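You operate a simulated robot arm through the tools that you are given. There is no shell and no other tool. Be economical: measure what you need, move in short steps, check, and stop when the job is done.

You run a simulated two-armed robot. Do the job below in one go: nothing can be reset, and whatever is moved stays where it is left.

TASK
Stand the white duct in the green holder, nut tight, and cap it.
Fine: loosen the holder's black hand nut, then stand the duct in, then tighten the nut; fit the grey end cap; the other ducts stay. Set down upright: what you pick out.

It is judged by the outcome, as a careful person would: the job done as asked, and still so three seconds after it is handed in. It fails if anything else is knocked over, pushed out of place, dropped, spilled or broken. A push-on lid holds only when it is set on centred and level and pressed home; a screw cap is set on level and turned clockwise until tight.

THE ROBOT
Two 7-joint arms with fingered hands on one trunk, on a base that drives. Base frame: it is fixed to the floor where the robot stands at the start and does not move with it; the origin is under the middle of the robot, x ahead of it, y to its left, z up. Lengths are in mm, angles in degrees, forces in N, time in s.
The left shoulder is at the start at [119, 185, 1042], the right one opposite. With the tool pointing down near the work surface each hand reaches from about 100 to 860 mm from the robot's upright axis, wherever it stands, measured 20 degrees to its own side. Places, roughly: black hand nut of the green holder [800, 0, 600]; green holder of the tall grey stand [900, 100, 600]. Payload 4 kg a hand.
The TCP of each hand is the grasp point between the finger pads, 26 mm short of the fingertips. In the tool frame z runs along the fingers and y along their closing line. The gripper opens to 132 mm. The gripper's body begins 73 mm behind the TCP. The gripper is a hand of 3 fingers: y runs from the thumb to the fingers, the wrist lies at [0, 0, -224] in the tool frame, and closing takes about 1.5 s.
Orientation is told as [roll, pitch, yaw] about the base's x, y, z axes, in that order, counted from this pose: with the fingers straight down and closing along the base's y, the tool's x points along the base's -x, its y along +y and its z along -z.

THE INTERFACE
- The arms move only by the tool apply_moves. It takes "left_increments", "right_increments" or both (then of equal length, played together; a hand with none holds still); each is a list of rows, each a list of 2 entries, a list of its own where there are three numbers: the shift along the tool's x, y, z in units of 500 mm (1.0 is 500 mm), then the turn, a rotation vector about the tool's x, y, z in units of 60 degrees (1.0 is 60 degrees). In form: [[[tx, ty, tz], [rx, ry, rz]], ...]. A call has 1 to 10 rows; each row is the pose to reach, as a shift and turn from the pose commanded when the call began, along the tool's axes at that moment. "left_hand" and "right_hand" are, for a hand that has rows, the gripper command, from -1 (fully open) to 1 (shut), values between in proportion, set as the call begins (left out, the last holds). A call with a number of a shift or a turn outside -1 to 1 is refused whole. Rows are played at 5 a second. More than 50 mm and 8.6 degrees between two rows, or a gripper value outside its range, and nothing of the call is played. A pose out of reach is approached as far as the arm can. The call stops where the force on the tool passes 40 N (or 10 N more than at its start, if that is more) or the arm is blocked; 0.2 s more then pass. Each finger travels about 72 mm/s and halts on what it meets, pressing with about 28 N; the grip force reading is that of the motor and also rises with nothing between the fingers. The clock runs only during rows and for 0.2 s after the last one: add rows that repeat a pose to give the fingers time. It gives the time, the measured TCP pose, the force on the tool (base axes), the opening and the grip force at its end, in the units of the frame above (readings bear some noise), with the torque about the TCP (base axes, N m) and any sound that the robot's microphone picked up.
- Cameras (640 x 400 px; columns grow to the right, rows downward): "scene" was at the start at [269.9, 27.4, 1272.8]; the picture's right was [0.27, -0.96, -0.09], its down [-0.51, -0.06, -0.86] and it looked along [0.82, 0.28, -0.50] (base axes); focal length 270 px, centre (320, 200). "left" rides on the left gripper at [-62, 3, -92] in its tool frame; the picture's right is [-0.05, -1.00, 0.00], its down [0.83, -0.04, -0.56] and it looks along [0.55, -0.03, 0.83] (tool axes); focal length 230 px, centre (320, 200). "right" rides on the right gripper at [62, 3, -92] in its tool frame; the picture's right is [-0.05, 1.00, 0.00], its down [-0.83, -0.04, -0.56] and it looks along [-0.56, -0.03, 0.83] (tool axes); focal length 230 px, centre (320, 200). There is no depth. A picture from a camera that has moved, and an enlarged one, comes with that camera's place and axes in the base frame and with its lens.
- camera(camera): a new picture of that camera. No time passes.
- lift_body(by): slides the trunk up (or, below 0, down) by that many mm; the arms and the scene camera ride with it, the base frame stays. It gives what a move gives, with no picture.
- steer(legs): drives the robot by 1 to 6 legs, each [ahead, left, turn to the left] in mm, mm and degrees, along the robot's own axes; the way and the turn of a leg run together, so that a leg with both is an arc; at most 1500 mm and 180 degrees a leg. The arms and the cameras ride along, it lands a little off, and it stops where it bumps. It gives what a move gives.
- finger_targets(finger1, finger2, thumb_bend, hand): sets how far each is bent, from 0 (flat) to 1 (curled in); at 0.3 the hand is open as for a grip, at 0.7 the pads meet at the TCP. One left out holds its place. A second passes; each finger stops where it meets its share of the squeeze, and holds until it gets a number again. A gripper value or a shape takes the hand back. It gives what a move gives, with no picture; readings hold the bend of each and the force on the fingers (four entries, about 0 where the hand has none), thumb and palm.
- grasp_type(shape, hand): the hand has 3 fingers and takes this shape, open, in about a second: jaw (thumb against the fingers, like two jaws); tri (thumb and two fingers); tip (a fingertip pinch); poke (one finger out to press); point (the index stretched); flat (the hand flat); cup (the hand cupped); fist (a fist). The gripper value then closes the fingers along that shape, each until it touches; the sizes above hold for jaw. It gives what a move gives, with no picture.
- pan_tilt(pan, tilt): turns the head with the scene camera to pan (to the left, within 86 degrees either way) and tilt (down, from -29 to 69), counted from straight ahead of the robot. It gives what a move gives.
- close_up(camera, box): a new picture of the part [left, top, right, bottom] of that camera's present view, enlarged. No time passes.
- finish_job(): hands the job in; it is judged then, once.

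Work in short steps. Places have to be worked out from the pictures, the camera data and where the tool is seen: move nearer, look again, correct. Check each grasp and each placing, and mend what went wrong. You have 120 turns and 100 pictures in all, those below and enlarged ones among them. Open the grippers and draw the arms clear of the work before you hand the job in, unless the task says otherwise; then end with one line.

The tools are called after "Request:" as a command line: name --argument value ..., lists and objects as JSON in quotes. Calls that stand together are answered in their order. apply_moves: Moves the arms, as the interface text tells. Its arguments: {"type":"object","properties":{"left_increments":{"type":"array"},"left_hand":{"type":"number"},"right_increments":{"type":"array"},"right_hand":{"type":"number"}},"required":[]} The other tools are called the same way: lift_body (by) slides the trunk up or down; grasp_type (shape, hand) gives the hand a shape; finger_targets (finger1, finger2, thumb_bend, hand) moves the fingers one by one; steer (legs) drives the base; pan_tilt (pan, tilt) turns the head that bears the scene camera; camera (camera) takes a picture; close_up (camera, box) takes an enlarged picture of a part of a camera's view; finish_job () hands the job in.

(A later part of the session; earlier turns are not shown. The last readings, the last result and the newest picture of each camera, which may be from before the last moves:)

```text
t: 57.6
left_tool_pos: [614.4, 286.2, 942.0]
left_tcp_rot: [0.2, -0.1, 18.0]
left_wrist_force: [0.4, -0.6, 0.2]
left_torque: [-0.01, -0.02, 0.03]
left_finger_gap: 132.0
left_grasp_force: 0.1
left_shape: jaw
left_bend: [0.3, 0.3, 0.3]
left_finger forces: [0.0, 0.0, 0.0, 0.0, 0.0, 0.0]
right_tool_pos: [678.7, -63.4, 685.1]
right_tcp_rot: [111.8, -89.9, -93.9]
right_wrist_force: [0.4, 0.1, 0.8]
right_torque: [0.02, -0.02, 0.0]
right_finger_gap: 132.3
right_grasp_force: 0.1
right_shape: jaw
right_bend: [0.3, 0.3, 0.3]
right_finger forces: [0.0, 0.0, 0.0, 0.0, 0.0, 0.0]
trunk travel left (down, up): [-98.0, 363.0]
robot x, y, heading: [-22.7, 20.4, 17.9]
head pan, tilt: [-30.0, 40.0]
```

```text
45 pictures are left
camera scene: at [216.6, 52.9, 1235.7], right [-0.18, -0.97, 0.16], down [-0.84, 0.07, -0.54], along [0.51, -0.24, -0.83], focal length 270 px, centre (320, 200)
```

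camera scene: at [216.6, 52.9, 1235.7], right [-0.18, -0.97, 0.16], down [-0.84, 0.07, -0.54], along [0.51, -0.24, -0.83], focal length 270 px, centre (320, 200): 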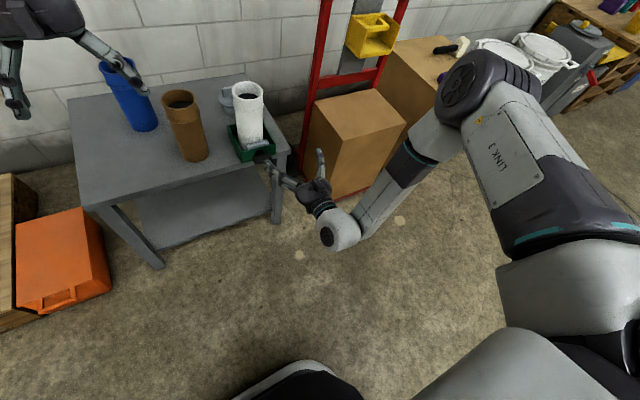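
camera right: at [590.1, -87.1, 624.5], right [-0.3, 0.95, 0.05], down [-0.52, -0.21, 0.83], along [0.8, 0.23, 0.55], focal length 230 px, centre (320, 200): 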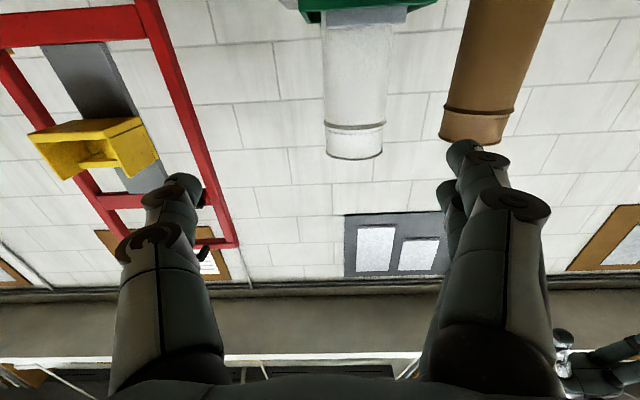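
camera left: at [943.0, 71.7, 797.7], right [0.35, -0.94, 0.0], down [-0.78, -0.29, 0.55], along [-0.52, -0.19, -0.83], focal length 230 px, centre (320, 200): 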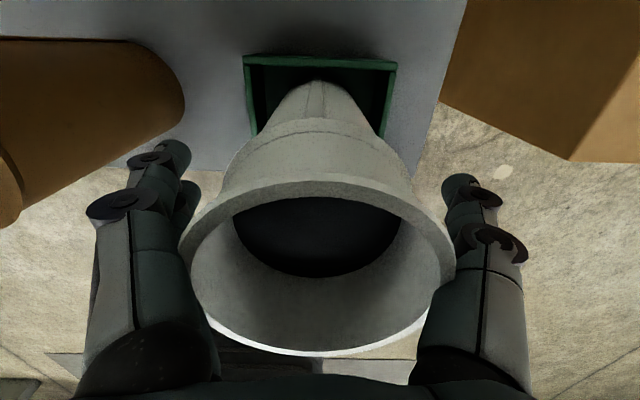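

The elbow has swung up and forward, unlike before. I lower the trunk to bring the whole arm down instead.

Request:
lift_body --by -96

Request:
apply_moves --right_increments '[[[0.0, 0.03, 0.0], [0, 0, 0]], [[0.0, 0.07, 0.0], [0, 0, 0]], [[0.02, 0.1, 0.0], [0, 0, 0]], [[0.03, 0.1, 0.0], [0, 0, 0]]]'

```text
t: 58.9
left_tool_pos: [613.8, 285.9, 850.4]
left_tcp_rot: [0.0, -0.1, 18.1]
left_wrist_force: [0.0, -1.0, 0.0]
left_torque: [-0.02, -0.04, -0.02]
left_finger_gap: 131.9
left_grasp_force: 0.0
left_shape: jaw
left_bend: [0.3, 0.3, 0.3]
left_finger forces: [0.0, 0.1, 0.1, 0.0, 0.0, 0.1]
right_tool_pos: [682.2, -59.9, 593.2]
right_tcp_rot: [160.9, -89.7, -143.2]
right_wrist_force: [-0.4, -0.1, 1.0]
right_torque: [-0.03, 0.01, -0.02]
right_finger_gap: 132.0
right_grasp_force: 0.0
right_shape: jaw
right_bend: [0.3, 0.3, 0.3]
right_finger forces: [0.0, 0.0, 0.1, 0.0, 0.1, 0.1]
trunk travel left (down, up): [-2.0, 459.0]
robot x, y, heading: [-24.3, 20.6, 18.0]
head pan, tilt: [-30.0, 40.0]
```

```text
t: 59.9
left_tool_pos: [612.5, 284.1, 846.8]
left_tcp_rot: [0.1, 0.0, 18.0]
left_wrist_force: [-0.1, 0.8, -0.5]
left_torque: [0.04, 0.0, 0.03]
left_finger_gap: 131.8
left_grasp_force: 0.0
left_shape: jaw
left_bend: [0.3, 0.3, 0.3]
left_finger forces: [0.0, 0.0, 0.0, 0.0, 0.0, 0.0]
right_tool_pos: [667.3, -14.6, 574.7]
right_tcp_rot: [147.4, -89.8, -129.8]
right_wrist_force: [0.2, 0.2, -0.1]
right_torque: [-0.01, 0.01, 0.01]
right_finger_gap: 132.1
right_grasp_force: 0.1
right_shape: jaw
right_bend: [0.3, 0.3, 0.3]
right_finger forces: [0.0, 0.1, 0.0, 0.0, 0.0, 0.0]
trunk travel left (down, up): [-2.0, 459.0]
robot x, y, heading: [-26.7, 16.3, 18.1]
head pan, tilt: [-30.0, 40.0]
```

Trunk lowering worked: the hand is on the axis at (667,-15,575). I roll it -104° so the fingers straddle the now-horizontal bar.

Request:
apply_moves --right_increments '[[[0, 0, 0], [0, 0, -0.138]], [[0, 0, 0], [0, 0, -0.276]], [[0, 0, 0], [0, 0, -0.414]], [[0, 0, 0], [0, 0, -0.552]], [[0, 0, 0], [0, 0, -0.69]], [[0, 0, 0], [0, 0, -0.828]], [[0, 0, 0], [0, 0, -0.966]]]'

Request:
apply_moves --right_increments '[[[0, 0, 0], [0, 0, -0.138]], [[0, 0, 0], [0, 0, -0.276]], [[0, 0, 0], [0, 0, -0.414]], [[0, 0, 0], [0, 0, -0.552]], [[0, 0, 0], [0, 0, -0.69]], [[0, 0, 0], [0, 0, -0.767]]]'

Request:
camera --camera "right"

```text
t: 61.5
left_tool_pos: [615.1, 283.6, 847.2]
left_tcp_rot: [0.1, 0.0, 18.0]
left_wrist_force: [0.2, 0.1, 0.0]
left_torque: [-0.03, 0.01, 0.0]
left_finger_gap: 132.2
left_grasp_force: 0.0
left_shape: jaw
left_bend: [0.3, 0.3, 0.3]
left_finger forces: [0.0, 0.1, 0.0, 0.1, 0.1, 0.0]
right_tool_pos: [667.6, -14.6, 575.6]
right_tcp_rot: [-90.1, -32.0, 107.8]
right_wrist_force: [-0.1, -0.3, -0.1]
right_torque: [0.0, 0.01, -0.02]
right_finger_gap: 132.1
right_grasp_force: 0.1
right_shape: jaw
right_bend: [0.3, 0.3, 0.3]
right_finger forces: [0.0, 0.1, 0.0, 0.0, 0.0, 0.0]
trunk travel left (down, up): [-2.0, 459.0]
robot x, y, heading: [-27.0, 16.3, 17.9]
head pan, tilt: [-30.0, 40.0]
```

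```text
t: 62.9
left_tool_pos: [615.4, 284.7, 846.9]
left_tcp_rot: [0.1, 0.0, 18.0]
left_wrist_force: [0.4, 0.6, -0.1]
left_torque: [-0.01, 0.0, -0.01]
left_finger_gap: 131.7
left_grasp_force: 0.0
left_shape: jaw
left_bend: [0.3, 0.3, 0.3]
left_finger forces: [0.1, 0.0, 0.0, 0.1, 0.1, 0.1]
right_tool_pos: [667.4, -13.6, 576.0]
right_tcp_rot: [-90.1, 13.9, 107.7]
right_wrist_force: [0.1, 0.1, -1.0]
right_torque: [0.01, 0.02, -0.02]
right_finger_gap: 131.9
right_grasp_force: 0.1
right_shape: jaw
right_bend: [0.3, 0.3, 0.3]
right_finger forces: [0.0, 0.1, 0.1, 0.1, 0.0, 0.1]
trunk travel left (down, up): [-2.0, 459.0]
robot x, y, heading: [-27.1, 16.9, 18.1]
head pan, tilt: [-30.0, 40.0]
```

```text
44 pictures are left
camera right: at [597.3, -99.7, 587.2], right [0.06, -0.18, -0.98], down [-0.78, 0.61, -0.16], along [0.63, 0.77, -0.1], focal length 230 px, centre (320, 200)
```

right: 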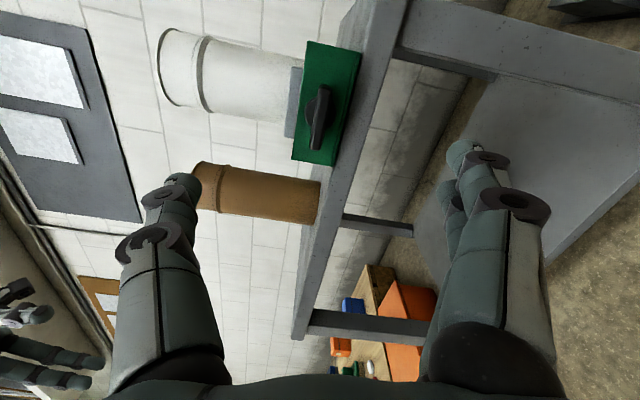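

The bar is midway between the fingers. I advance about 104 mm along the axis to the earlier grip depth.

Request:
apply_moves --right_increments '[[[0.003, 0.001, 0.06], [0, 0, 0]], [[0.005, 0.002, 0.12], [0, 0, 0]], [[0.007, 0.002, 0.17], [0, 0, 0]], [[0.007, 0.002, 0.206], [0, 0, 0]]]'

Request:
apply_moves --right_increments '[[[0, 0, 0], [0, 0, 0]], [[0, 0, 0], [0, 0, 0]], [[0, 0, 0], [0, 0, 0]], [[0, 0, 0], [0, 0, 0]], [[0, 0, 0], [0, 0, 0]], [[0, 0, 0], [0, 0, 0]], [[0, 0, 0], [0, 0, 0]], [[0, 0, 0], [0, 0, 0]], [[0, 0, 0], [0, 0, 0]]]' --right_hand 1

Request:
camera --camera "right"

```text
t: 63.9
left_tool_pos: [613.7, 285.2, 847.7]
left_tcp_rot: [0.0, 0.0, 18.0]
left_wrist_force: [0.3, -1.0, -0.6]
left_torque: [-0.01, -0.03, 0.02]
left_finger_gap: 131.6
left_grasp_force: 0.1
left_shape: jaw
left_bend: [0.3, 0.3, 0.3]
left_finger forces: [0.1, 0.1, 0.0, 0.0, 0.0, 0.0]
right_tool_pos: [765.6, 14.0, 577.0]
right_tcp_rot: [-90.2, 13.9, 107.7]
right_wrist_force: [0.4, 0.7, 0.0]
right_torque: [0.02, 0.01, 0.02]
right_finger_gap: 132.0
right_grasp_force: 0.2
right_shape: jaw
right_bend: [0.3, 0.3, 0.3]
right_finger forces: [0.0, 0.0, 0.1, 0.0, 0.1, 0.0]
trunk travel left (down, up): [-2.0, 459.0]
robot x, y, heading: [-22.2, 18.6, 18.1]
head pan, tilt: [-30.0, 40.0]
```

```text
t: 65.9
left_tool_pos: [614.5, 283.1, 847.4]
left_tcp_rot: [0.2, 0.0, 18.1]
left_wrist_force: [0.4, 0.3, -0.1]
left_torque: [0.0, 0.0, -0.02]
left_finger_gap: 131.8
left_grasp_force: 0.0
left_shape: jaw
left_bend: [0.3, 0.3, 0.3]
left_finger forces: [0.1, 0.0, 0.0, 0.0, 0.0, 0.0]
right_tool_pos: [766.6, 14.1, 576.3]
right_tcp_rot: [-90.2, 14.0, 107.7]
right_wrist_force: [3.2, 1.0, -0.3]
right_torque: [0.06, 0.05, 0.02]
right_finger_gap: 7.6
right_grasp_force: 27.7
right_shape: jaw
right_bend: [0.72, 0.7, 0.7]
right_finger forces: [12.4, 12.5, 0.0, 0.0, 24.8, 0.0]
trunk travel left (down, up): [-2.0, 459.0]
robot x, y, heading: [-24.9, 16.9, 18.1]
head pan, tilt: [-30.0, 40.0]
```

```text
43 pictures are left
camera right: at [695.9, -71.8, 587.9], right [0.06, -0.18, -0.98], down [-0.78, 0.61, -0.16], along [0.63, 0.77, -0.1], focal length 230 px, centre (320, 200)
```

right: 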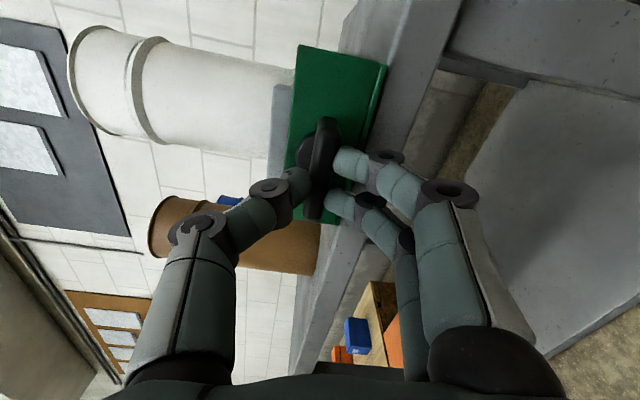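

The bar is gripped. I tighten clockwise (positive about tool z), watching the torque.

Request:
apply_moves --right_increments '[[[0, 0, 0], [0, 0, 0.1333]], [[0, 0, 0], [0, 0, 0.2667]], [[0, 0, 0], [0, 0, 0.4]], [[0, 0, 0], [0, 0, 0.5333]], [[0, 0, 0], [0, 0, 0.6667]], [[0, 0, 0], [0, 0, 0.8]], [[0, 0, 0], [0, 0, 0.9333]]]'

Request:
camera --camera "scene"

```text
t: 67.5
left_tool_pos: [613.2, 284.8, 847.8]
left_tcp_rot: [-0.1, -0.1, 18.1]
left_wrist_force: [-0.3, -0.8, 0.5]
left_torque: [0.02, -0.02, -0.03]
left_finger_gap: 132.0
left_grasp_force: 0.2
left_shape: jaw
left_bend: [0.3, 0.3, 0.3]
left_finger forces: [0.0, 0.0, 0.1, 0.0, 0.0, 0.1]
right_tool_pos: [765.5, 13.7, 577.4]
right_tcp_rot: [-90.3, -42.2, 108.1]
right_wrist_force: [-1.9, -2.2, 8.2]
right_torque: [0.02, -0.09, -0.01]
right_finger_gap: 7.1
right_grasp_force: 28.0
right_shape: jaw
right_bend: [0.72, 0.7, 0.7]
right_finger forces: [11.0, 12.9, 0.1, 0.0, 29.6, 0.1]
trunk travel left (down, up): [-2.0, 459.0]
robot x, y, heading: [-23.1, 19.1, 17.8]
head pan, tilt: [-30.0, 40.0]
```

```text
42 pictures are left
camera scene: at [303.2, 81.1, 1078.1], right [-0.14, -0.96, 0.25], down [-0.93, 0.04, -0.38], along [0.35, -0.29, -0.89], focal length 270 px, centre (320, 200)
```

scene: 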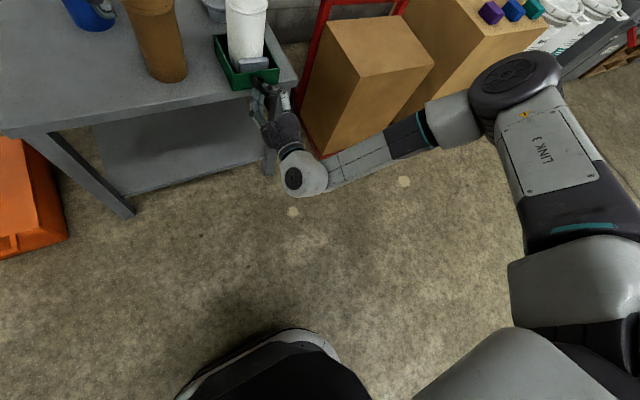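

Still free, with no clamping torque yet. I aim the head at the holder and continue turning.

Request:
apply_moves --right_increments '[[[0, 0, 0], [0, 0, 0.1333]], [[0, 0, 0], [0, 0, 0.2667]], [[0, 0, 0], [0, 0, 0.4]], [[0, 0, 0], [0, 0, 0.5333]], [[0, 0, 0], [0, 0, 0.6667]]]'

Request:
pan_tilt --pan -25 --tilt 25

Request:
camera --camera "scene"

```text
t: 68.7
left_tool_pos: [612.8, 285.7, 848.2]
left_tcp_rot: [0.0, -0.1, 18.0]
left_wrist_force: [0.3, 0.4, -0.7]
left_torque: [0.01, 0.0, 0.05]
left_finger_gap: 131.9
left_grasp_force: 0.1
left_shape: jaw
left_bend: [0.3, 0.3, 0.3]
left_finger forces: [0.0, 0.0, 0.0, 0.0, 0.1, 0.0]
right_tool_pos: [765.7, 13.2, 578.1]
right_tcp_rot: [-92.6, -82.2, 110.3]
right_wrist_force: [-0.3, -4.4, 13.9]
right_torque: [-0.06, -0.27, -0.04]
right_finger_gap: 7.1
right_grasp_force: 28.5
right_shape: jaw
right_bend: [0.72, 0.7, 0.7]
right_finger forces: [10.8, 14.2, 0.0, 0.0, 28.2, 0.0]
trunk travel left (down, up): [-2.0, 459.0]
robot x, y, heading: [-27.0, 20.6, 17.9]
head pan, tilt: [-30.0, 40.0]
```

```text
t: 69.5
left_tool_pos: [613.7, 286.1, 848.6]
left_tcp_rot: [0.0, -0.1, 17.9]
left_wrist_force: [0.1, -0.3, -0.5]
left_torque: [-0.02, 0.01, 0.01]
left_finger_gap: 131.9
left_grasp_force: 0.0
left_shape: jaw
left_bend: [0.3, 0.3, 0.3]
left_finger forces: [0.0, 0.0, 0.1, 0.1, 0.0, 0.1]
right_tool_pos: [765.7, 13.5, 576.1]
right_tcp_rot: [-92.3, -82.1, 110.1]
right_wrist_force: [2.0, -3.4, 16.5]
right_torque: [-0.01, -0.26, -0.06]
right_finger_gap: 7.1
right_grasp_force: 27.7
right_shape: jaw
right_bend: [0.72, 0.7, 0.7]
right_finger forces: [10.8, 13.7, 0.0, 0.1, 28.3, 0.0]
trunk travel left (down, up): [-2.0, 459.0]
robot x, y, heading: [-27.2, 21.2, 18.1]
head pan, tilt: [-25.0, 25.0]
```

```text
41 pictures are left
camera scene: at [320.7, 90.7, 1093.5], right [-0.07, -0.97, 0.21], down [-0.81, -0.07, -0.59], along [0.59, -0.21, -0.78], focal length 270 px, centre (320, 200)
```

scene: 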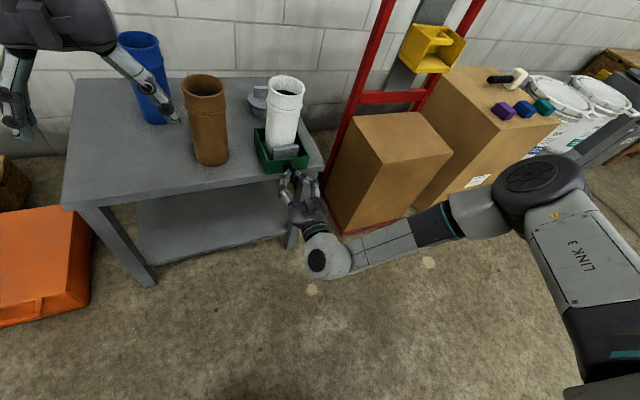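

The torque is still low. I zoom at the jaw and keep tightening.

Request:
apply_moves --right_increments '[[[0, 0, 0], [0, 0, 0.1333]], [[0, 0, 0], [0, 0, 0.2667]], [[0, 0, 0], [0, 0, 0.4]], [[0, 0, 0], [0, 0, 0.5333]], [[0, 0, 0], [0, 0, 0.6667]], [[0, 0, 0], [0, 0, 0.8]]]'

Request:
close_up --camera "scene" --box '[230, 60, 340, 230]'

```text
t: 70.9
left_tool_pos: [613.1, 284.3, 849.2]
left_tcp_rot: [0.0, -0.1, 18.0]
left_wrist_force: [-0.1, -0.3, 0.0]
left_torque: [0.02, 0.0, 0.0]
left_finger_gap: 131.9
left_grasp_force: 0.0
left_shape: jaw
left_bend: [0.3, 0.3, 0.3]
left_finger forces: [0.1, 0.0, 0.1, 0.0, 0.0, 0.0]
right_tool_pos: [765.2, 11.6, 575.4]
right_tcp_rot: [90.2, -50.1, -72.4]
right_wrist_force: [-1.0, -10.1, 12.6]
right_torque: [-2.55, -1.2, 0.02]
right_finger_gap: 8.3
right_grasp_force: 28.2
right_shape: jaw
right_bend: [0.73, 0.68, 0.7]
right_finger forces: [6.4, 67.0, 0.0, 0.0, 81.8, 0.1]
trunk travel left (down, up): [-2.0, 459.0]
robot x, y, heading: [-25.4, 19.6, 17.8]
head pan, tilt: [-25.0, 25.0]
```

```text
2.35 times, centred on (285, 145) of scene
camera zoom: at [320.9, 90.5, 1093.3], right [-0.07, -0.97, 0.21], down [-0.81, -0.07, -0.59], along [0.59, -0.21, -0.78], focal length 635 px, centre (402, 329)
```

zoom: 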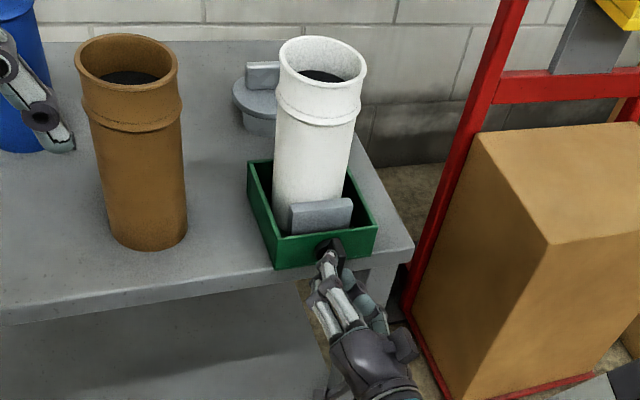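

Torque has come up to 2.8 N·m and the jaw is pressing the duct against the back wall. I turn a little further to make sure it is tight.

Request:
apply_moves --right_increments '[[[0, 0, 0], [0, 0, 0.08]], [[0, 0, 0], [0, 0, 0.16]], [[0, 0, 0], [0, 0, 0.2]]]'

Request:
camera --camera "right"

```text
t: 71.7
left_tool_pos: [613.0, 283.9, 848.0]
left_tcp_rot: [0.0, 0.0, 18.0]
left_wrist_force: [0.0, -0.2, -0.6]
left_torque: [0.03, -0.02, -0.01]
left_finger_gap: 131.8
left_grasp_force: 0.0
left_shape: jaw
left_bend: [0.3, 0.3, 0.3]
left_finger forces: [0.0, 0.0, 0.0, 0.0, 0.0, 0.0]
right_tool_pos: [765.1, 13.1, 575.9]
right_tcp_rot: [90.1, -38.5, -72.4]
right_wrist_force: [-9.3, -16.3, 8.7]
right_torque: [-5.14, -1.98, 0.13]
right_finger_gap: 9.6
right_grasp_force: 27.9
right_shape: jaw
right_bend: [0.73, 0.66, 0.7]
right_finger forces: [8.1, 113.2, 0.1, 0.1, 133.2, 0.1]
trunk travel left (down, up): [-2.0, 459.0]
robot x, y, heading: [-26.8, 18.5, 17.9]
head pan, tilt: [-25.0, 25.0]
```

```text
39 pictures are left
camera right: at [661.8, 32.1, 539.8], right [-0.18, 0.55, 0.81], down [-0.32, -0.81, 0.48], along [0.93, -0.18, 0.32], focal length 230 px, centre (320, 200)
```

right: 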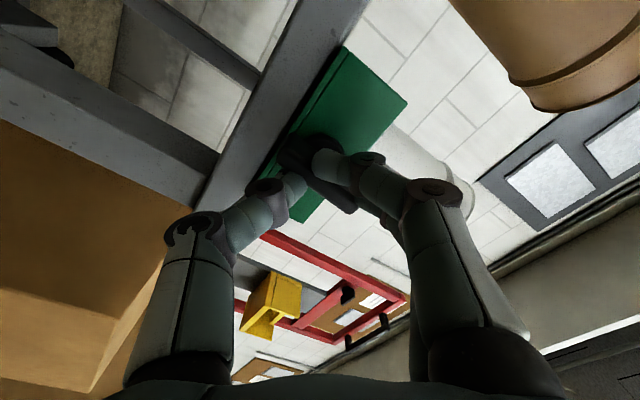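

Torque is 5.5 N·m and the bar no longer follows, so the nut is tight. I ease back the overtwist, open the hand and withdraw along the axis.

Request:
apply_moves --right_increments '[[[0, 0, 0], [0, 0, -0.1]], [[0, 0, 0], [0, 0, -0.22]]]'

Request:
apply_moves --right_increments '[[[0, 0, 0], [0, 0, 0]], [[0, 0, 0], [0, 0, 0]], [[0, 0, 0], [0, 0, 0]], [[0, 0, 0], [0, 0, 0]], [[0, 0, 0], [0, 0, 0]], [[0, 0, -0.08], [0, 0, 0]], [[0, 0, -0.16], [0, 0, 0]], [[0, 0, -0.22], [0, 0, 0]]]' --right_hand -1

Request:
close_up --camera "scene" --box '[230, 60, 340, 190]'

Request:
camera --camera "right"

```text
t: 72.3
left_tool_pos: [612.3, 284.4, 849.9]
left_tcp_rot: [0.1, -0.1, 18.1]
left_wrist_force: [-0.4, 0.6, 0.0]
left_torque: [0.0, 0.0, -0.01]
left_finger_gap: 131.9
left_grasp_force: 0.0
left_shape: jaw
left_bend: [0.3, 0.3, 0.3]
left_finger forces: [0.1, 0.0, 0.1, 0.0, 0.0, 0.1]
right_tool_pos: [764.8, 12.9, 576.3]
right_tcp_rot: [90.3, -51.0, -72.6]
right_wrist_force: [-12.8, -17.8, 9.3]
right_torque: [-1.48, -0.71, -0.18]
right_finger_gap: 8.8
right_grasp_force: 27.8
right_shape: jaw
right_bend: [0.73, 0.68, 0.7]
right_finger forces: [11.3, 39.8, 0.0, 0.0, 64.2, 0.1]
trunk travel left (down, up): [-2.0, 459.0]
robot x, y, heading: [-23.9, 19.3, 18.1]
head pan, tilt: [-25.0, 25.0]
```

```text
t: 74.1
left_tool_pos: [614.8, 284.0, 846.7]
left_tcp_rot: [0.0, -0.1, 17.9]
left_wrist_force: [-0.3, 0.0, 0.0]
left_torque: [-0.01, 0.02, 0.02]
left_finger_gap: 131.9
left_grasp_force: 0.1
left_shape: jaw
left_bend: [0.3, 0.3, 0.3]
left_finger forces: [0.0, 0.0, 0.1, 0.1, 0.1, 0.0]
right_tool_pos: [659.3, -19.4, 577.3]
right_tcp_rot: [90.2, -51.1, -72.4]
right_wrist_force: [0.2, 0.0, -0.1]
right_torque: [0.0, 0.03, -0.01]
right_finger_gap: 132.3
right_grasp_force: 0.1
right_shape: jaw
right_bend: [0.3, 0.3, 0.3]
right_finger forces: [0.1, 0.1, 0.1, 0.1, 0.0, 0.0]
trunk travel left (down, up): [-2.0, 459.0]
robot x, y, heading: [-26.7, 16.4, 17.8]
head pan, tilt: [-25.0, 25.0]
```

```text
3.08 times, centred on (285, 125) of scene
camera zoom: at [322.4, 90.9, 1092.8], right [-0.07, -0.97, 0.21], down [-0.81, -0.07, -0.59], along [0.59, -0.21, -0.78], focal length 830 px, centre (428, 431)
```

zoom: 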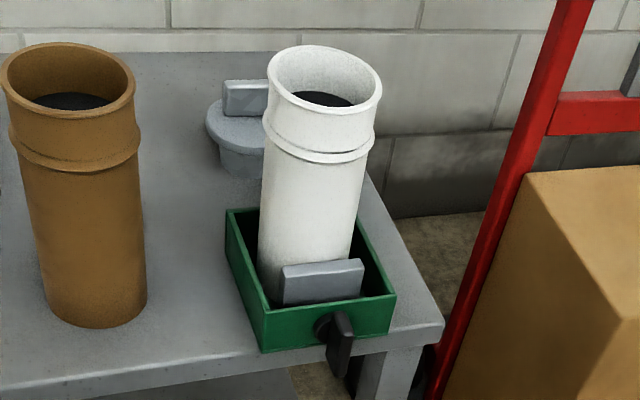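

```text
37 pictures are left
camera right: at [559.7, -7.9, 530.0], right [-0.23, 0.71, 0.67], down [-0.36, -0.7, 0.62], along [0.9, -0.1, 0.41], focal length 230 px, centre (320, 200)
```

right: 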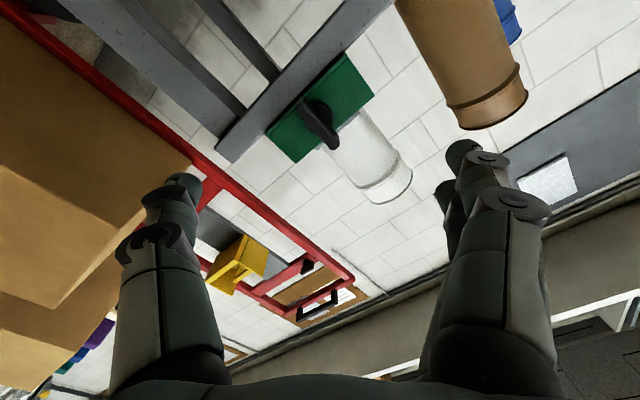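

The nut is tight and the jaw is against the duct. I raise the trunk again, un-roll the right hand and lift it clear.

Request:
lift_body --by 96

Request:
apply_moves --right_increments '[[[0, 0, -0.05], [0, 0, -0.13]], [[0, 0, -0.1], [0, 0, -0.26]], [[0, 0, -0.1], [0, 0, -0.39]], [[0, 0, -0.1], [0, 0, -0.52]], [[0, 0, -0.1], [0, 0, -0.65]]]'

Request:
apply_moves --right_increments '[[[-0.08, 0, 0], [0, 0.12, 0]], [[-0.16, -0.02, 0], [0, 0.24, 0]], [[-0.24, -0.04, 0], [0, 0.36, 0]], [[-0.32, -0.08, 0], [0, 0.48, 0]], [[-0.4, -0.12, 0], [0, 0.6, 0]], [[-0.48, -0.16, 0], [0, 0.72, 0]], [[-0.56, -0.2, 0], [0, 0.84, 0]]]'

Request:
camera --camera "scene"

```text
t: 75.4
left_tool_pos: [615.1, 285.3, 940.9]
left_tcp_rot: [0.1, 0.1, 18.0]
left_wrist_force: [0.1, -0.1, -0.3]
left_torque: [0.03, -0.02, -0.01]
left_finger_gap: 132.2
left_grasp_force: 0.0
left_shape: jaw
left_bend: [0.3, 0.3, 0.3]
left_finger forces: [0.0, 0.1, 0.0, 0.0, 0.0, 0.1]
right_tool_pos: [666.1, -19.9, 723.5]
right_tcp_rot: [96.7, -50.9, -77.5]
right_wrist_force: [0.1, 0.9, -0.5]
right_torque: [-0.01, 0.01, -0.01]
right_finger_gap: 131.9
right_grasp_force: 0.1
right_shape: jaw
right_bend: [0.3, 0.3, 0.3]
right_finger forces: [0.0, 0.1, 0.0, 0.1, 0.0, 0.0]
trunk travel left (down, up): [-98.0, 363.0]
robot x, y, heading: [-25.4, 21.6, 18.2]
head pan, tilt: [-25.0, 25.0]
```

```text
t: 76.6
left_tool_pos: [614.2, 285.6, 943.8]
left_tcp_rot: [0.1, 0.0, 18.0]
left_wrist_force: [0.3, 0.3, 0.6]
left_torque: [0.0, -0.02, -0.01]
left_finger_gap: 131.9
left_grasp_force: 0.1
left_shape: jaw
left_bend: [0.3, 0.3, 0.3]
left_finger forces: [0.1, 0.0, 0.0, 0.0, 0.0, 0.0]
right_tool_pos: [617.3, -36.7, 726.6]
right_tcp_rot: [-177.3, -85.7, -164.8]
right_wrist_force: [0.3, 0.7, -0.3]
right_torque: [0.01, 0.01, 0.01]
right_finger_gap: 132.0
right_grasp_force: 0.0
right_shape: jaw
right_bend: [0.3, 0.3, 0.3]
right_finger forces: [0.0, 0.0, 0.1, 0.0, 0.0, 0.0]
right hand out of reach, approached as far as the arm can: row 2, 3, 4, 5
trunk travel left (down, up): [-98.0, 363.0]
robot x, y, heading: [-26.5, 15.3, 17.7]
head pan, tilt: [-25.0, 25.0]
```

```text
t: 78.4
left_tool_pos: [611.4, 285.2, 946.1]
left_tcp_rot: [0.0, -0.3, 18.0]
left_wrist_force: [0.4, -0.5, -0.9]
left_torque: [0.0, -0.06, 0.01]
left_finger_gap: 132.0
left_grasp_force: 0.1
left_shape: jaw
left_bend: [0.3, 0.3, 0.3]
left_finger forces: [0.0, 0.1, 0.1, 0.0, 0.0, 0.0]
right_tool_pos: [624.2, -119.9, 924.0]
right_tcp_rot: [0.2, -41.7, 19.7]
right_wrist_force: [0.2, -0.6, 0.1]
right_torque: [0.01, 0.01, 0.0]
right_finger_gap: 131.9
right_grasp_force: 0.1
right_shape: jaw
right_bend: [0.3, 0.3, 0.3]
right_finger forces: [0.0, 0.1, 0.1, 0.0, 0.0, 0.0]
right hand out of reach, approached as far as the arm can: row 4, 5, 6, 7
trunk travel left (down, up): [-98.0, 363.0]
robot x, y, heading: [-26.5, 18.5, 18.1]
head pan, tilt: [-25.0, 25.0]
stopped in row 7 (right hand): the arm was blocked; the commanded pose is now the measured one
```

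```text
36 pictures are left
camera scene: at [228.1, 60.8, 1255.7], right [-0.1, -0.99, 0.14], down [-0.68, -0.03, -0.73], along [0.73, -0.17, -0.67], focal length 270 px, centre (320, 200)
```

scene: 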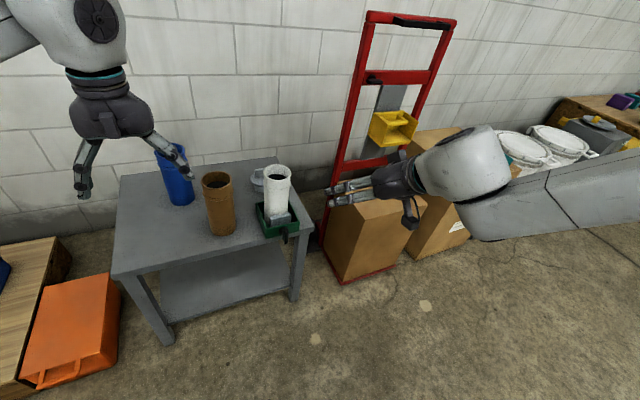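

The right hand is high and clear. I tuck it back and tool-down so that it stays away from the trolley when I drive in.

Request:
apply_moves --right_increments '[[[0.016, 0, -0.042], [0, 0.115, 0]], [[0.032, 0, -0.084], [0, 0.23, 0]], [[0.048, 0, -0.126], [0, 0.345, 0]], [[0.064, 0, -0.168], [0, 0.46, 0]], [[0.08, 0, -0.21], [0, 0.575, 0]], [[0.098, 0, -0.25], [0, 0.69, 0]]]'

Request:
pan_tilt --pan -5 --tilt 35

```text
t: 79.8
left_tool_pos: [615.2, 284.8, 942.6]
left_tcp_rot: [0.1, 0.0, 18.0]
left_wrist_force: [0.5, -0.2, -0.1]
left_torque: [0.03, -0.01, 0.01]
left_finger_gap: 131.9
left_grasp_force: 0.1
left_shape: jaw
left_bend: [0.3, 0.3, 0.3]
left_finger forces: [0.0, 0.0, 0.0, 0.0, 0.1, 0.1]
right_tool_pos: [516.0, -160.9, 983.3]
right_tcp_rot: [0.2, -0.1, 19.9]
right_wrist_force: [0.7, 0.2, -0.1]
right_torque: [0.0, -0.01, -0.02]
right_finger_gap: 132.2
right_grasp_force: 0.1
right_shape: jaw
right_bend: [0.3, 0.3, 0.3]
right_finger forces: [0.0, 0.0, 0.0, 0.0, 0.0, 0.0]
right hand out of reach, approached as far as the arm can: row 1, 2
trunk travel left (down, up): [-98.0, 363.0]
robot x, y, heading: [-27.8, 17.5, 18.1]
head pan, tilt: [-25.0, 25.0]
```

```text
t: 80.6
left_tool_pos: [614.1, 285.0, 943.4]
left_tcp_rot: [0.1, 0.0, 18.0]
left_wrist_force: [-1.2, -0.1, 0.9]
left_torque: [0.01, 0.02, -0.02]
left_finger_gap: 132.1
left_grasp_force: 0.1
left_shape: jaw
left_bend: [0.3, 0.3, 0.3]
left_finger forces: [0.0, 0.0, 0.0, 0.1, 0.0, 0.1]
right_tool_pos: [515.6, -161.1, 982.4]
right_tcp_rot: [0.1, -0.2, 19.9]
right_wrist_force: [-0.2, -0.5, -0.2]
right_torque: [0.02, 0.01, 0.01]
right_finger_gap: 131.9
right_grasp_force: 0.0
right_shape: jaw
right_bend: [0.3, 0.3, 0.3]
right_finger forces: [0.0, 0.0, 0.0, 0.1, 0.1, 0.0]
trunk travel left (down, up): [-98.0, 363.0]
robot x, y, heading: [-25.3, 17.7, 18.0]
head pan, tilt: [-5.0, 35.0]
```

Now I drive 320 ahead and 190 right, so the left arm can reach both the cap and the duct.

Request:
steer --legs '[[320, -190, 0]]'

Request:
camera --camera "scene"

Request:
camera --camera "left"

```text
t: 83.0
left_tool_pos: [973.0, 198.9, 942.7]
left_tcp_rot: [0.0, 0.0, 17.6]
left_wrist_force: [1.3, -0.2, -0.5]
left_torque: [-0.02, 0.02, 0.0]
left_finger_gap: 131.7
left_grasp_force: 0.0
left_shape: jaw
left_bend: [0.3, 0.3, 0.3]
left_finger forces: [0.0, 0.0, 0.1, 0.0, 0.0, 0.0]
right_tool_pos: [872.4, -245.1, 982.7]
right_tcp_rot: [0.1, -0.3, 19.6]
right_wrist_force: [0.7, 0.2, -0.2]
right_torque: [0.0, -0.01, 0.03]
right_finger_gap: 131.8
right_grasp_force: 0.0
right_shape: jaw
right_bend: [0.3, 0.3, 0.3]
right_finger forces: [0.0, 0.1, 0.1, 0.0, 0.0, 0.1]
trunk travel left (down, up): [-98.0, 363.0]
robot x, y, heading: [335.7, -62.6, 17.8]
head pan, tilt: [-5.0, 35.0]
```

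```text
35 pictures are left
camera scene: at [578.9, 7.7, 1238.2], right [0.22, -0.97, 0.03], down [-0.79, -0.2, -0.59], along [0.58, 0.11, -0.81], focal length 270 px, centre (320, 200)
```

scene: 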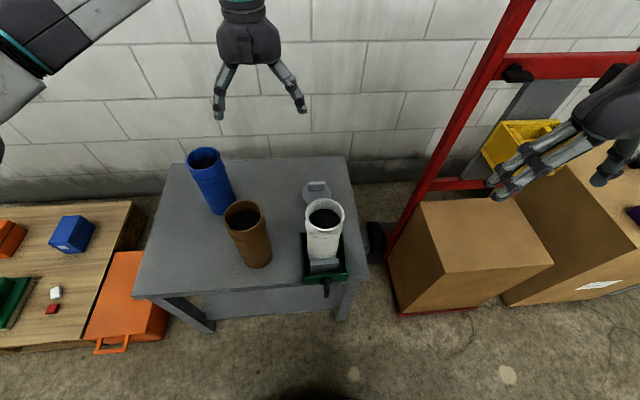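

```text
34 pictures are left
camera left: at [1030.4, 222.0, 1036.4], right [0.35, -0.94, 0.0], down [-0.78, -0.29, 0.55], along [-0.52, -0.19, -0.83], focal length 230 px, centre (320, 200)
```

left: 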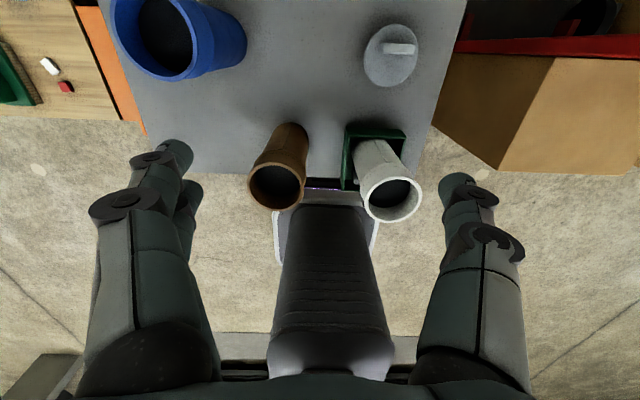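

Combining both views, the cap is at about (1060,106,592). I bring the left hand above it for a closer look.

Request:
apply_moves --left_increments '[[[-0.018, -0.04, 0.06], [0, 0, 0]], [[-0.036, -0.08, 0.13], [0, 0, 0]], [[-0.055, -0.12, 0.2], [0, 0, 0]], [[-0.073, -0.155, 0.27], [0, 0, 0]], [[-0.091, -0.19, 0.34], [0, 0, 0]], [[-0.109, -0.23, 0.406], [0, 0, 0]]]'

Request:
camera --camera "left"

Request:
close_up --camera "scene" --box '[240, 80, 400, 260]'

```text
t: 84.4
left_tool_pos: [1060.7, 105.9, 739.5]
left_tcp_rot: [0.1, -0.1, 17.6]
left_wrist_force: [-0.3, -0.2, 0.1]
left_torque: [-0.01, 0.02, -0.01]
left_finger_gap: 132.0
left_grasp_force: 0.0
left_shape: jaw
left_bend: [0.3, 0.3, 0.3]
left_finger forces: [0.0, 0.0, 0.0, 0.0, 0.0, 0.0]
right_tool_pos: [872.7, -246.9, 982.9]
right_tcp_rot: [0.2, -0.2, 19.6]
right_wrist_force: [0.9, -0.2, -0.3]
right_torque: [0.01, 0.0, -0.01]
right_finger_gap: 132.2
right_grasp_force: 0.1
right_shape: jaw
right_bend: [0.3, 0.3, 0.3]
right_finger forces: [0.0, 0.0, 0.1, 0.1, 0.0, 0.0]
trunk travel left (down, up): [-98.0, 363.0]
robot x, y, heading: [330.9, -62.9, 17.5]
head pan, tilt: [-5.0, 35.0]
```

```text
33 pictures are left
camera left: at [1117.7, 128.5, 832.3], right [0.35, -0.94, 0.0], down [-0.78, -0.29, 0.55], along [-0.52, -0.19, -0.83], focal length 230 px, centre (320, 200)
```

left: 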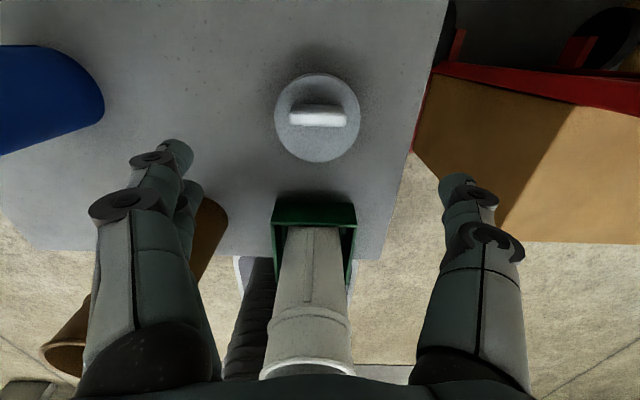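

```text
2.22 times, centred on (320, 170) of scene
camera zoom: at [579.2, 6.7, 1238.1], right [0.22, -0.97, 0.03], down [-0.79, -0.2, -0.58], along [0.58, 0.11, -0.81], focal length 600 px, centre (320, 267)
```

zoom: 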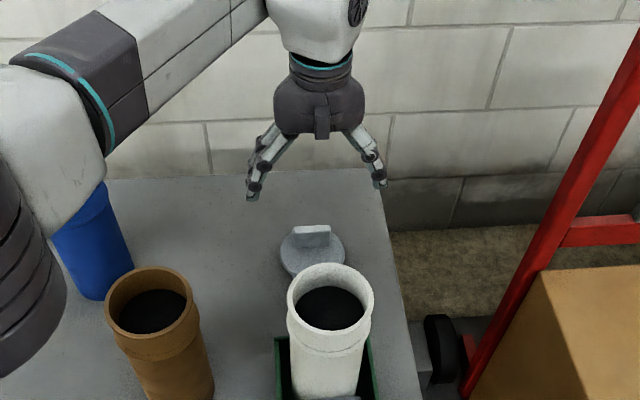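

The cap centre is (1060,110) and its tab is 53 wide along the stand's front direction, and thin the other way. I rotate the hand 90° so the fingers will close on the tab's flat faces.

Request:
apply_moves --left_increments '[[[-0.001, 0.008, 0], [0, 0, 0.14]], [[-0.001, 0.008, 0], [0, 0, 0.28]], [[-0.001, 0.008, 0], [0, 0, 0.42]], [[-0.001, 0.008, 0], [0, 0, 0.56]], [[-0.001, 0.008, 0], [0, 0, 0.7]], [[-0.001, 0.008, 0], [0, 0, 0.84]]]'

Request:
apply_moves --left_increments '[[[0, 0, 0], [0, 0, 0.14]], [[0, 0, 0], [0, 0, 0.28]], [[0, 0, 0], [0, 0, 0.42]], [[0, 0, 0], [0, 0, 0.56]], [[0, 0, 0], [0, 0, 0.66]]]'

Request:
camera --camera "left"

```text
t: 85.8
left_tool_pos: [1058.8, 110.7, 740.5]
left_tcp_rot: [0.1, 0.0, -32.8]
left_wrist_force: [0.7, 0.6, -0.2]
left_torque: [0.01, -0.02, -0.02]
left_finger_gap: 131.9
left_grasp_force: 0.1
left_shape: jaw
left_bend: [0.3, 0.3, 0.3]
left_finger forces: [0.0, 0.0, 0.1, 0.1, 0.1, 0.0]
right_tool_pos: [872.2, -245.4, 982.2]
right_tcp_rot: [0.2, -0.3, 19.6]
right_wrist_force: [-0.1, -0.4, -0.3]
right_torque: [0.02, 0.0, 0.01]
right_finger_gap: 132.0
right_grasp_force: 0.1
right_shape: jaw
right_bend: [0.3, 0.3, 0.3]
right_finger forces: [0.1, 0.0, 0.1, 0.0, 0.0, 0.0]
trunk travel left (down, up): [-98.0, 363.0]
robot x, y, heading: [332.2, -63.9, 17.6]
head pan, tilt: [-5.0, 35.0]
```

```text
t: 87.0
left_tool_pos: [1058.6, 111.4, 740.6]
left_tcp_rot: [0.1, 0.0, -72.4]
left_wrist_force: [0.4, 0.1, 0.1]
left_torque: [-0.01, 0.0, 0.02]
left_finger_gap: 131.7
left_grasp_force: 0.0
left_shape: jaw
left_bend: [0.3, 0.3, 0.3]
left_finger forces: [0.0, 0.1, 0.0, 0.0, 0.0, 0.0]
right_tool_pos: [871.2, -245.0, 983.0]
right_tcp_rot: [0.1, -0.4, 19.5]
right_wrist_force: [-0.5, 0.0, 0.3]
right_torque: [0.02, 0.02, 0.01]
right_finger_gap: 131.9
right_grasp_force: 0.0
right_shape: jaw
right_bend: [0.3, 0.3, 0.3]
right_finger forces: [0.0, 0.1, 0.0, 0.1, 0.0, 0.0]
trunk travel left (down, up): [-98.0, 363.0]
robot x, y, heading: [332.5, -64.5, 17.7]
head pan, tilt: [-5.0, 35.0]
```

```text
31 pictures are left
camera left: at [1080.0, 53.7, 833.4], right [-0.94, -0.35, 0.0], down [-0.29, 0.78, 0.56], along [-0.19, 0.52, -0.83], focal length 230 px, centre (320, 200)
```

left: 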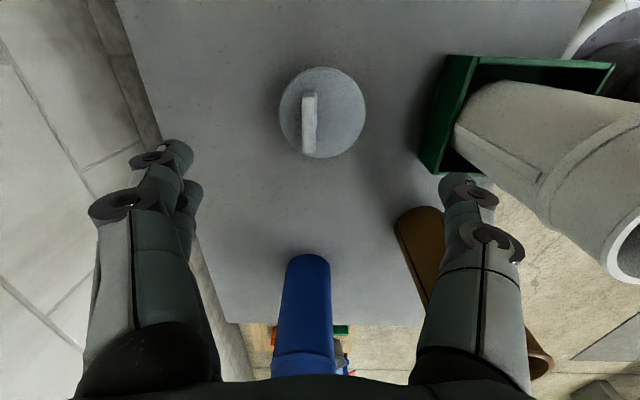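

The tab sits about 11 mm towards the back of the cap centre and is about 10 mm thick. I shift onto it and descend to just over the flange.

Request:
apply_moves --left_increments '[[[-0.004, 0.021, 0.04], [0, 0, 0]], [[-0.004, 0.021, 0.12], [0, 0, 0]], [[-0.004, 0.021, 0.19], [0, 0, 0]], [[-0.004, 0.021, 0.216], [0, 0, 0]]]'

Request:
camera --camera "left"

Request:
close_up --camera "scene" --box '[260, 100, 380, 240]'

```text
t: 88.0
left_tool_pos: [1050.9, 117.0, 638.7]
left_tcp_rot: [0.2, 0.1, -72.5]
left_wrist_force: [0.4, -0.4, -0.1]
left_torque: [0.04, 0.05, 0.0]
left_finger_gap: 131.9
left_grasp_force: 0.1
left_shape: jaw
left_bend: [0.3, 0.3, 0.3]
left_finger forces: [0.0, 0.1, 0.0, 0.0, 0.0, 0.1]
left hand out of reach, approached as far as the arm can: row 2, 3, 4
right_tool_pos: [871.6, -246.9, 983.4]
right_tcp_rot: [0.1, -0.2, 19.7]
right_wrist_force: [-0.1, -0.5, 0.2]
right_torque: [0.03, -0.03, -0.02]
right_finger_gap: 131.8
right_grasp_force: 0.0
right_shape: jaw
right_bend: [0.3, 0.3, 0.3]
right_finger forces: [0.1, 0.0, 0.1, 0.0, 0.0, 0.0]
trunk travel left (down, up): [-98.0, 363.0]
robot x, y, heading: [329.7, -65.0, 17.8]
head pan, tilt: [-5.0, 35.0]
```

```text
30 pictures are left
camera left: at [1071.3, 59.3, 732.2], right [-0.94, -0.35, 0.0], down [-0.29, 0.78, 0.56], along [-0.19, 0.52, -0.83], focal length 230 px, centre (320, 200)
```

left: 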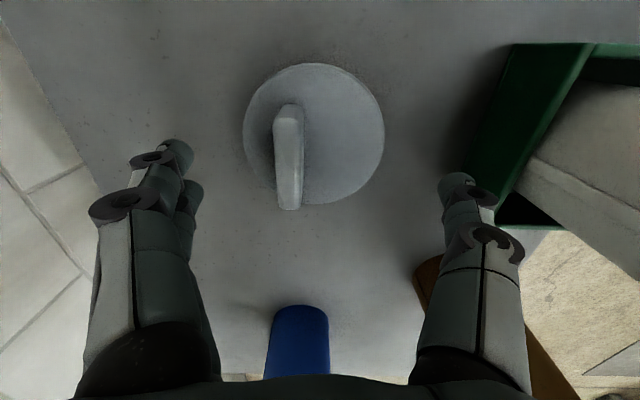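

```text
2.86 times, centred on (320, 170) of scene
camera zoom: at [578.3, 6.0, 1238.5], right [0.22, -0.97, 0.03], down [-0.79, -0.2, -0.59], along [0.58, 0.11, -0.81], focal length 771 px, centre (320, 286)
```

zoom: 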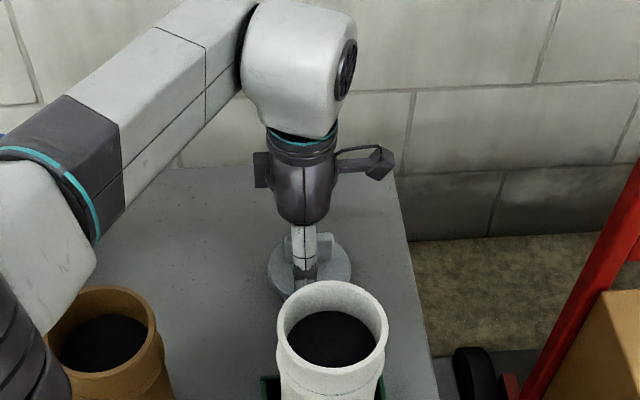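

The cap is slightly beyond reach. I raise the hand, drive 70 mm closer, and realign.

Request:
apply_moves --left_increments '[[[0, 0, -0.08], [0, 0, 0]], [[0, 0, -0.16], [0, 0, 0]]]'

Request:
steer --legs '[[70, 0, 0]]'

Request:
camera --camera "left"

```text
t: 88.6
left_tool_pos: [1050.5, 117.7, 718.5]
left_tcp_rot: [0.0, 0.1, -72.3]
left_wrist_force: [-0.3, 1.2, 0.2]
left_torque: [0.0, 0.0, 0.0]
left_finger_gap: 131.8
left_grasp_force: 0.1
left_shape: jaw
left_bend: [0.3, 0.3, 0.3]
left_finger forces: [0.0, 0.0, 0.0, 0.0, 0.0, 0.0]
right_tool_pos: [871.8, -244.9, 984.2]
right_tcp_rot: [0.2, -0.3, 19.6]
right_wrist_force: [0.4, -0.2, -0.4]
right_torque: [0.01, 0.0, -0.03]
right_finger_gap: 132.1
right_grasp_force: 0.0
right_shape: jaw
right_bend: [0.3, 0.3, 0.3]
right_finger forces: [0.1, 0.0, 0.1, 0.0, 0.1, 0.1]
trunk travel left (down, up): [-98.0, 363.0]
robot x, y, heading: [334.0, -62.4, 17.5]
head pan, tilt: [-5.0, 35.0]
```

```text
t: 89.6
left_tool_pos: [1118.5, 139.5, 717.7]
left_tcp_rot: [0.0, 0.0, -72.4]
left_wrist_force: [-0.9, 0.2, -0.6]
left_torque: [-0.01, -0.01, -0.02]
left_finger_gap: 131.9
left_grasp_force: 0.1
left_shape: jaw
left_bend: [0.3, 0.3, 0.3]
left_finger forces: [0.1, 0.0, 0.1, 0.0, 0.0, 0.0]
right_tool_pos: [940.0, -222.3, 982.8]
right_tcp_rot: [0.2, -0.1, 19.4]
right_wrist_force: [-0.1, 1.0, -0.8]
right_torque: [0.0, 0.01, 0.0]
right_finger_gap: 132.3
right_grasp_force: 0.1
right_shape: jaw
right_bend: [0.3, 0.3, 0.3]
right_finger forces: [0.0, 0.0, 0.1, 0.1, 0.0, 0.1]
trunk travel left (down, up): [-98.0, 363.0]
robot x, y, heading: [399.9, -42.3, 17.6]
head pan, tilt: [-5.0, 35.0]
```

```text
28 pictures are left
camera left: at [1140.3, 82.0, 810.5], right [-0.94, -0.35, 0.0], down [-0.29, 0.78, 0.56], along [-0.2, 0.52, -0.83], focal length 230 px, centre (320, 200)
```

left: 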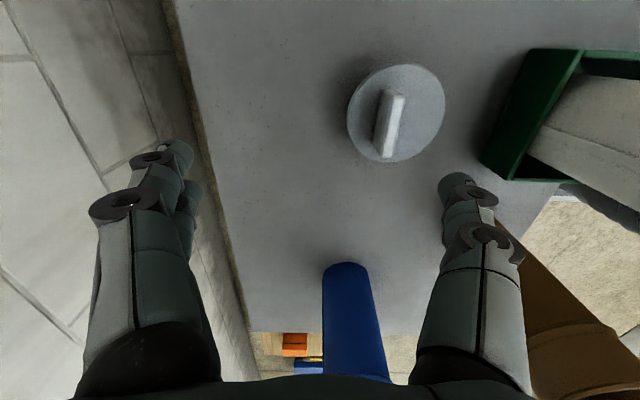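

I shift back 57 mm onto the tab and go down.

Request:
apply_moves --left_increments '[[[-0.012, -0.06, 0], [0, 0, 0]], [[-0.022, -0.114, 0.02], [0, 0, 0]], [[-0.022, -0.114, 0.09], [0, 0, 0]], [[-0.022, -0.114, 0.16], [0, 0, 0]]]'

Request:
camera --camera "left"

```text
t: 90.6
left_tool_pos: [1068.2, 111.4, 638.5]
left_tcp_rot: [0.1, 0.0, -72.5]
left_wrist_force: [-0.1, -1.1, 0.5]
left_torque: [-0.01, -0.01, 0.01]
left_finger_gap: 131.8
left_grasp_force: 0.0
left_shape: jaw
left_bend: [0.3, 0.3, 0.3]
left_finger forces: [0.0, 0.1, 0.0, 0.1, 0.1, 0.1]
right_tool_pos: [939.2, -223.4, 981.8]
right_tcp_rot: [0.1, -0.3, 19.7]
right_wrist_force: [0.7, -0.7, -0.1]
right_torque: [0.02, 0.0, 0.0]
right_finger_gap: 132.0
right_grasp_force: 0.1
right_shape: jaw
right_bend: [0.3, 0.3, 0.3]
right_finger forces: [0.0, 0.1, 0.1, 0.1, 0.0, 0.0]
trunk travel left (down, up): [-98.0, 363.0]
robot x, y, heading: [399.6, -42.9, 17.9]
head pan, tilt: [-5.0, 35.0]
```

```text
27 pictures are left
camera left: at [1089.6, 53.6, 731.7], right [-0.94, -0.35, 0.0], down [-0.29, 0.78, 0.56], along [-0.2, 0.52, -0.83], focal length 230 px, centre (320, 200)
```

left: 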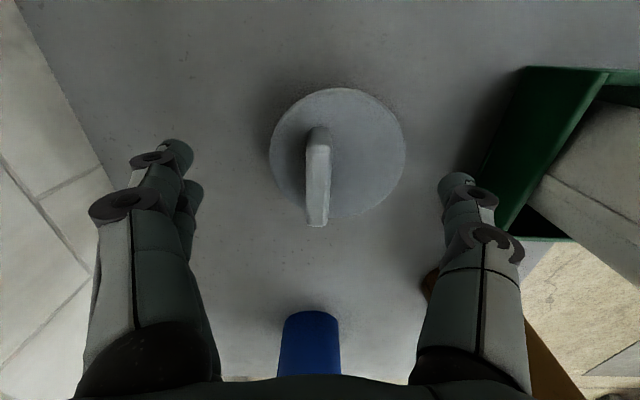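

The tab is centred between the fingers and the flange top is at z≈593. I lower 14 mm more and close on the tab.

Request:
apply_moves --left_increments '[[[0, -0.002, 0.014], [0, 0, 0]], [[0, -0.002, 0.028], [0, 0, 0]]]'

Request:
apply_moves --left_increments '[[[0, 0, 0], [0, 0, 0]], [[0, 0, 0], [0, 0, 0]], [[0, 0, 0], [0, 0, 0]], [[0, 0, 0], [0, 0, 0]], [[0, 0, 0], [0, 0, 0]], [[0, 0, 0], [0, 0, 0]], [[0, 0, 0], [0, 0, 0]], [[0, 0, 0], [0, 0, 0]], [[0, 0, 0], [0, 0, 0]]]' --left_hand 1

Request:
camera --camera "left"

```text
t: 91.2
left_tool_pos: [1066.5, 111.4, 624.1]
left_tcp_rot: [0.1, -0.1, -72.4]
left_wrist_force: [-0.2, 0.1, -0.3]
left_torque: [0.0, 0.04, -0.03]
left_finger_gap: 132.0
left_grasp_force: 0.1
left_shape: jaw
left_bend: [0.3, 0.3, 0.3]
left_finger forces: [0.1, 0.0, 0.1, 0.0, 0.0, 0.1]
right_tool_pos: [939.1, -224.4, 982.3]
right_tcp_rot: [0.1, -0.3, 19.4]
right_wrist_force: [0.8, 1.1, -0.3]
right_torque: [0.01, -0.01, -0.02]
right_finger_gap: 131.7
right_grasp_force: 0.0
right_shape: jaw
right_bend: [0.3, 0.3, 0.3]
right_finger forces: [0.0, 0.0, 0.1, 0.1, 0.1, 0.1]
trunk travel left (down, up): [-98.0, 363.0]
robot x, y, heading: [397.1, -42.7, 17.9]
head pan, tilt: [-5.0, 35.0]
```

```text
t: 93.2
left_tool_pos: [1066.2, 110.8, 625.7]
left_tcp_rot: [-0.1, 0.0, -72.5]
left_wrist_force: [0.0, -0.9, 0.0]
left_torque: [-0.02, 0.0, 0.0]
left_finger_gap: 7.9
left_grasp_force: 27.8
left_shape: jaw
left_bend: [0.71, 0.71, 0.7]
left_finger forces: [12.5, 12.4, 0.0, 0.1, 25.3, 0.1]
right_tool_pos: [938.7, -223.6, 982.8]
right_tcp_rot: [0.1, -0.2, 19.5]
right_wrist_force: [0.0, -0.6, 0.8]
right_torque: [-0.01, -0.01, 0.02]
right_finger_gap: 132.1
right_grasp_force: 0.0
right_shape: jaw
right_bend: [0.3, 0.3, 0.3]
right_finger forces: [0.1, 0.0, 0.0, 0.0, 0.0, 0.1]
trunk travel left (down, up): [-98.0, 363.0]
robot x, y, heading: [397.6, -44.1, 17.8]
head pan, tilt: [-5.0, 35.0]
```

```text
26 pictures are left
camera left: at [1087.9, 53.4, 717.7], right [-0.94, -0.35, 0.0], down [-0.29, 0.78, 0.56], along [-0.2, 0.52, -0.83], focal length 230 px, centre (320, 200)
```

left: 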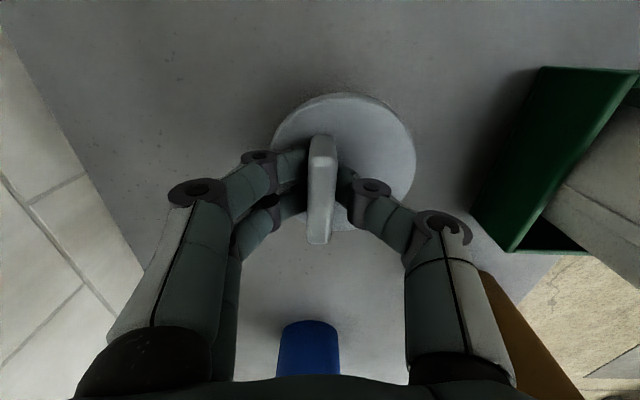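

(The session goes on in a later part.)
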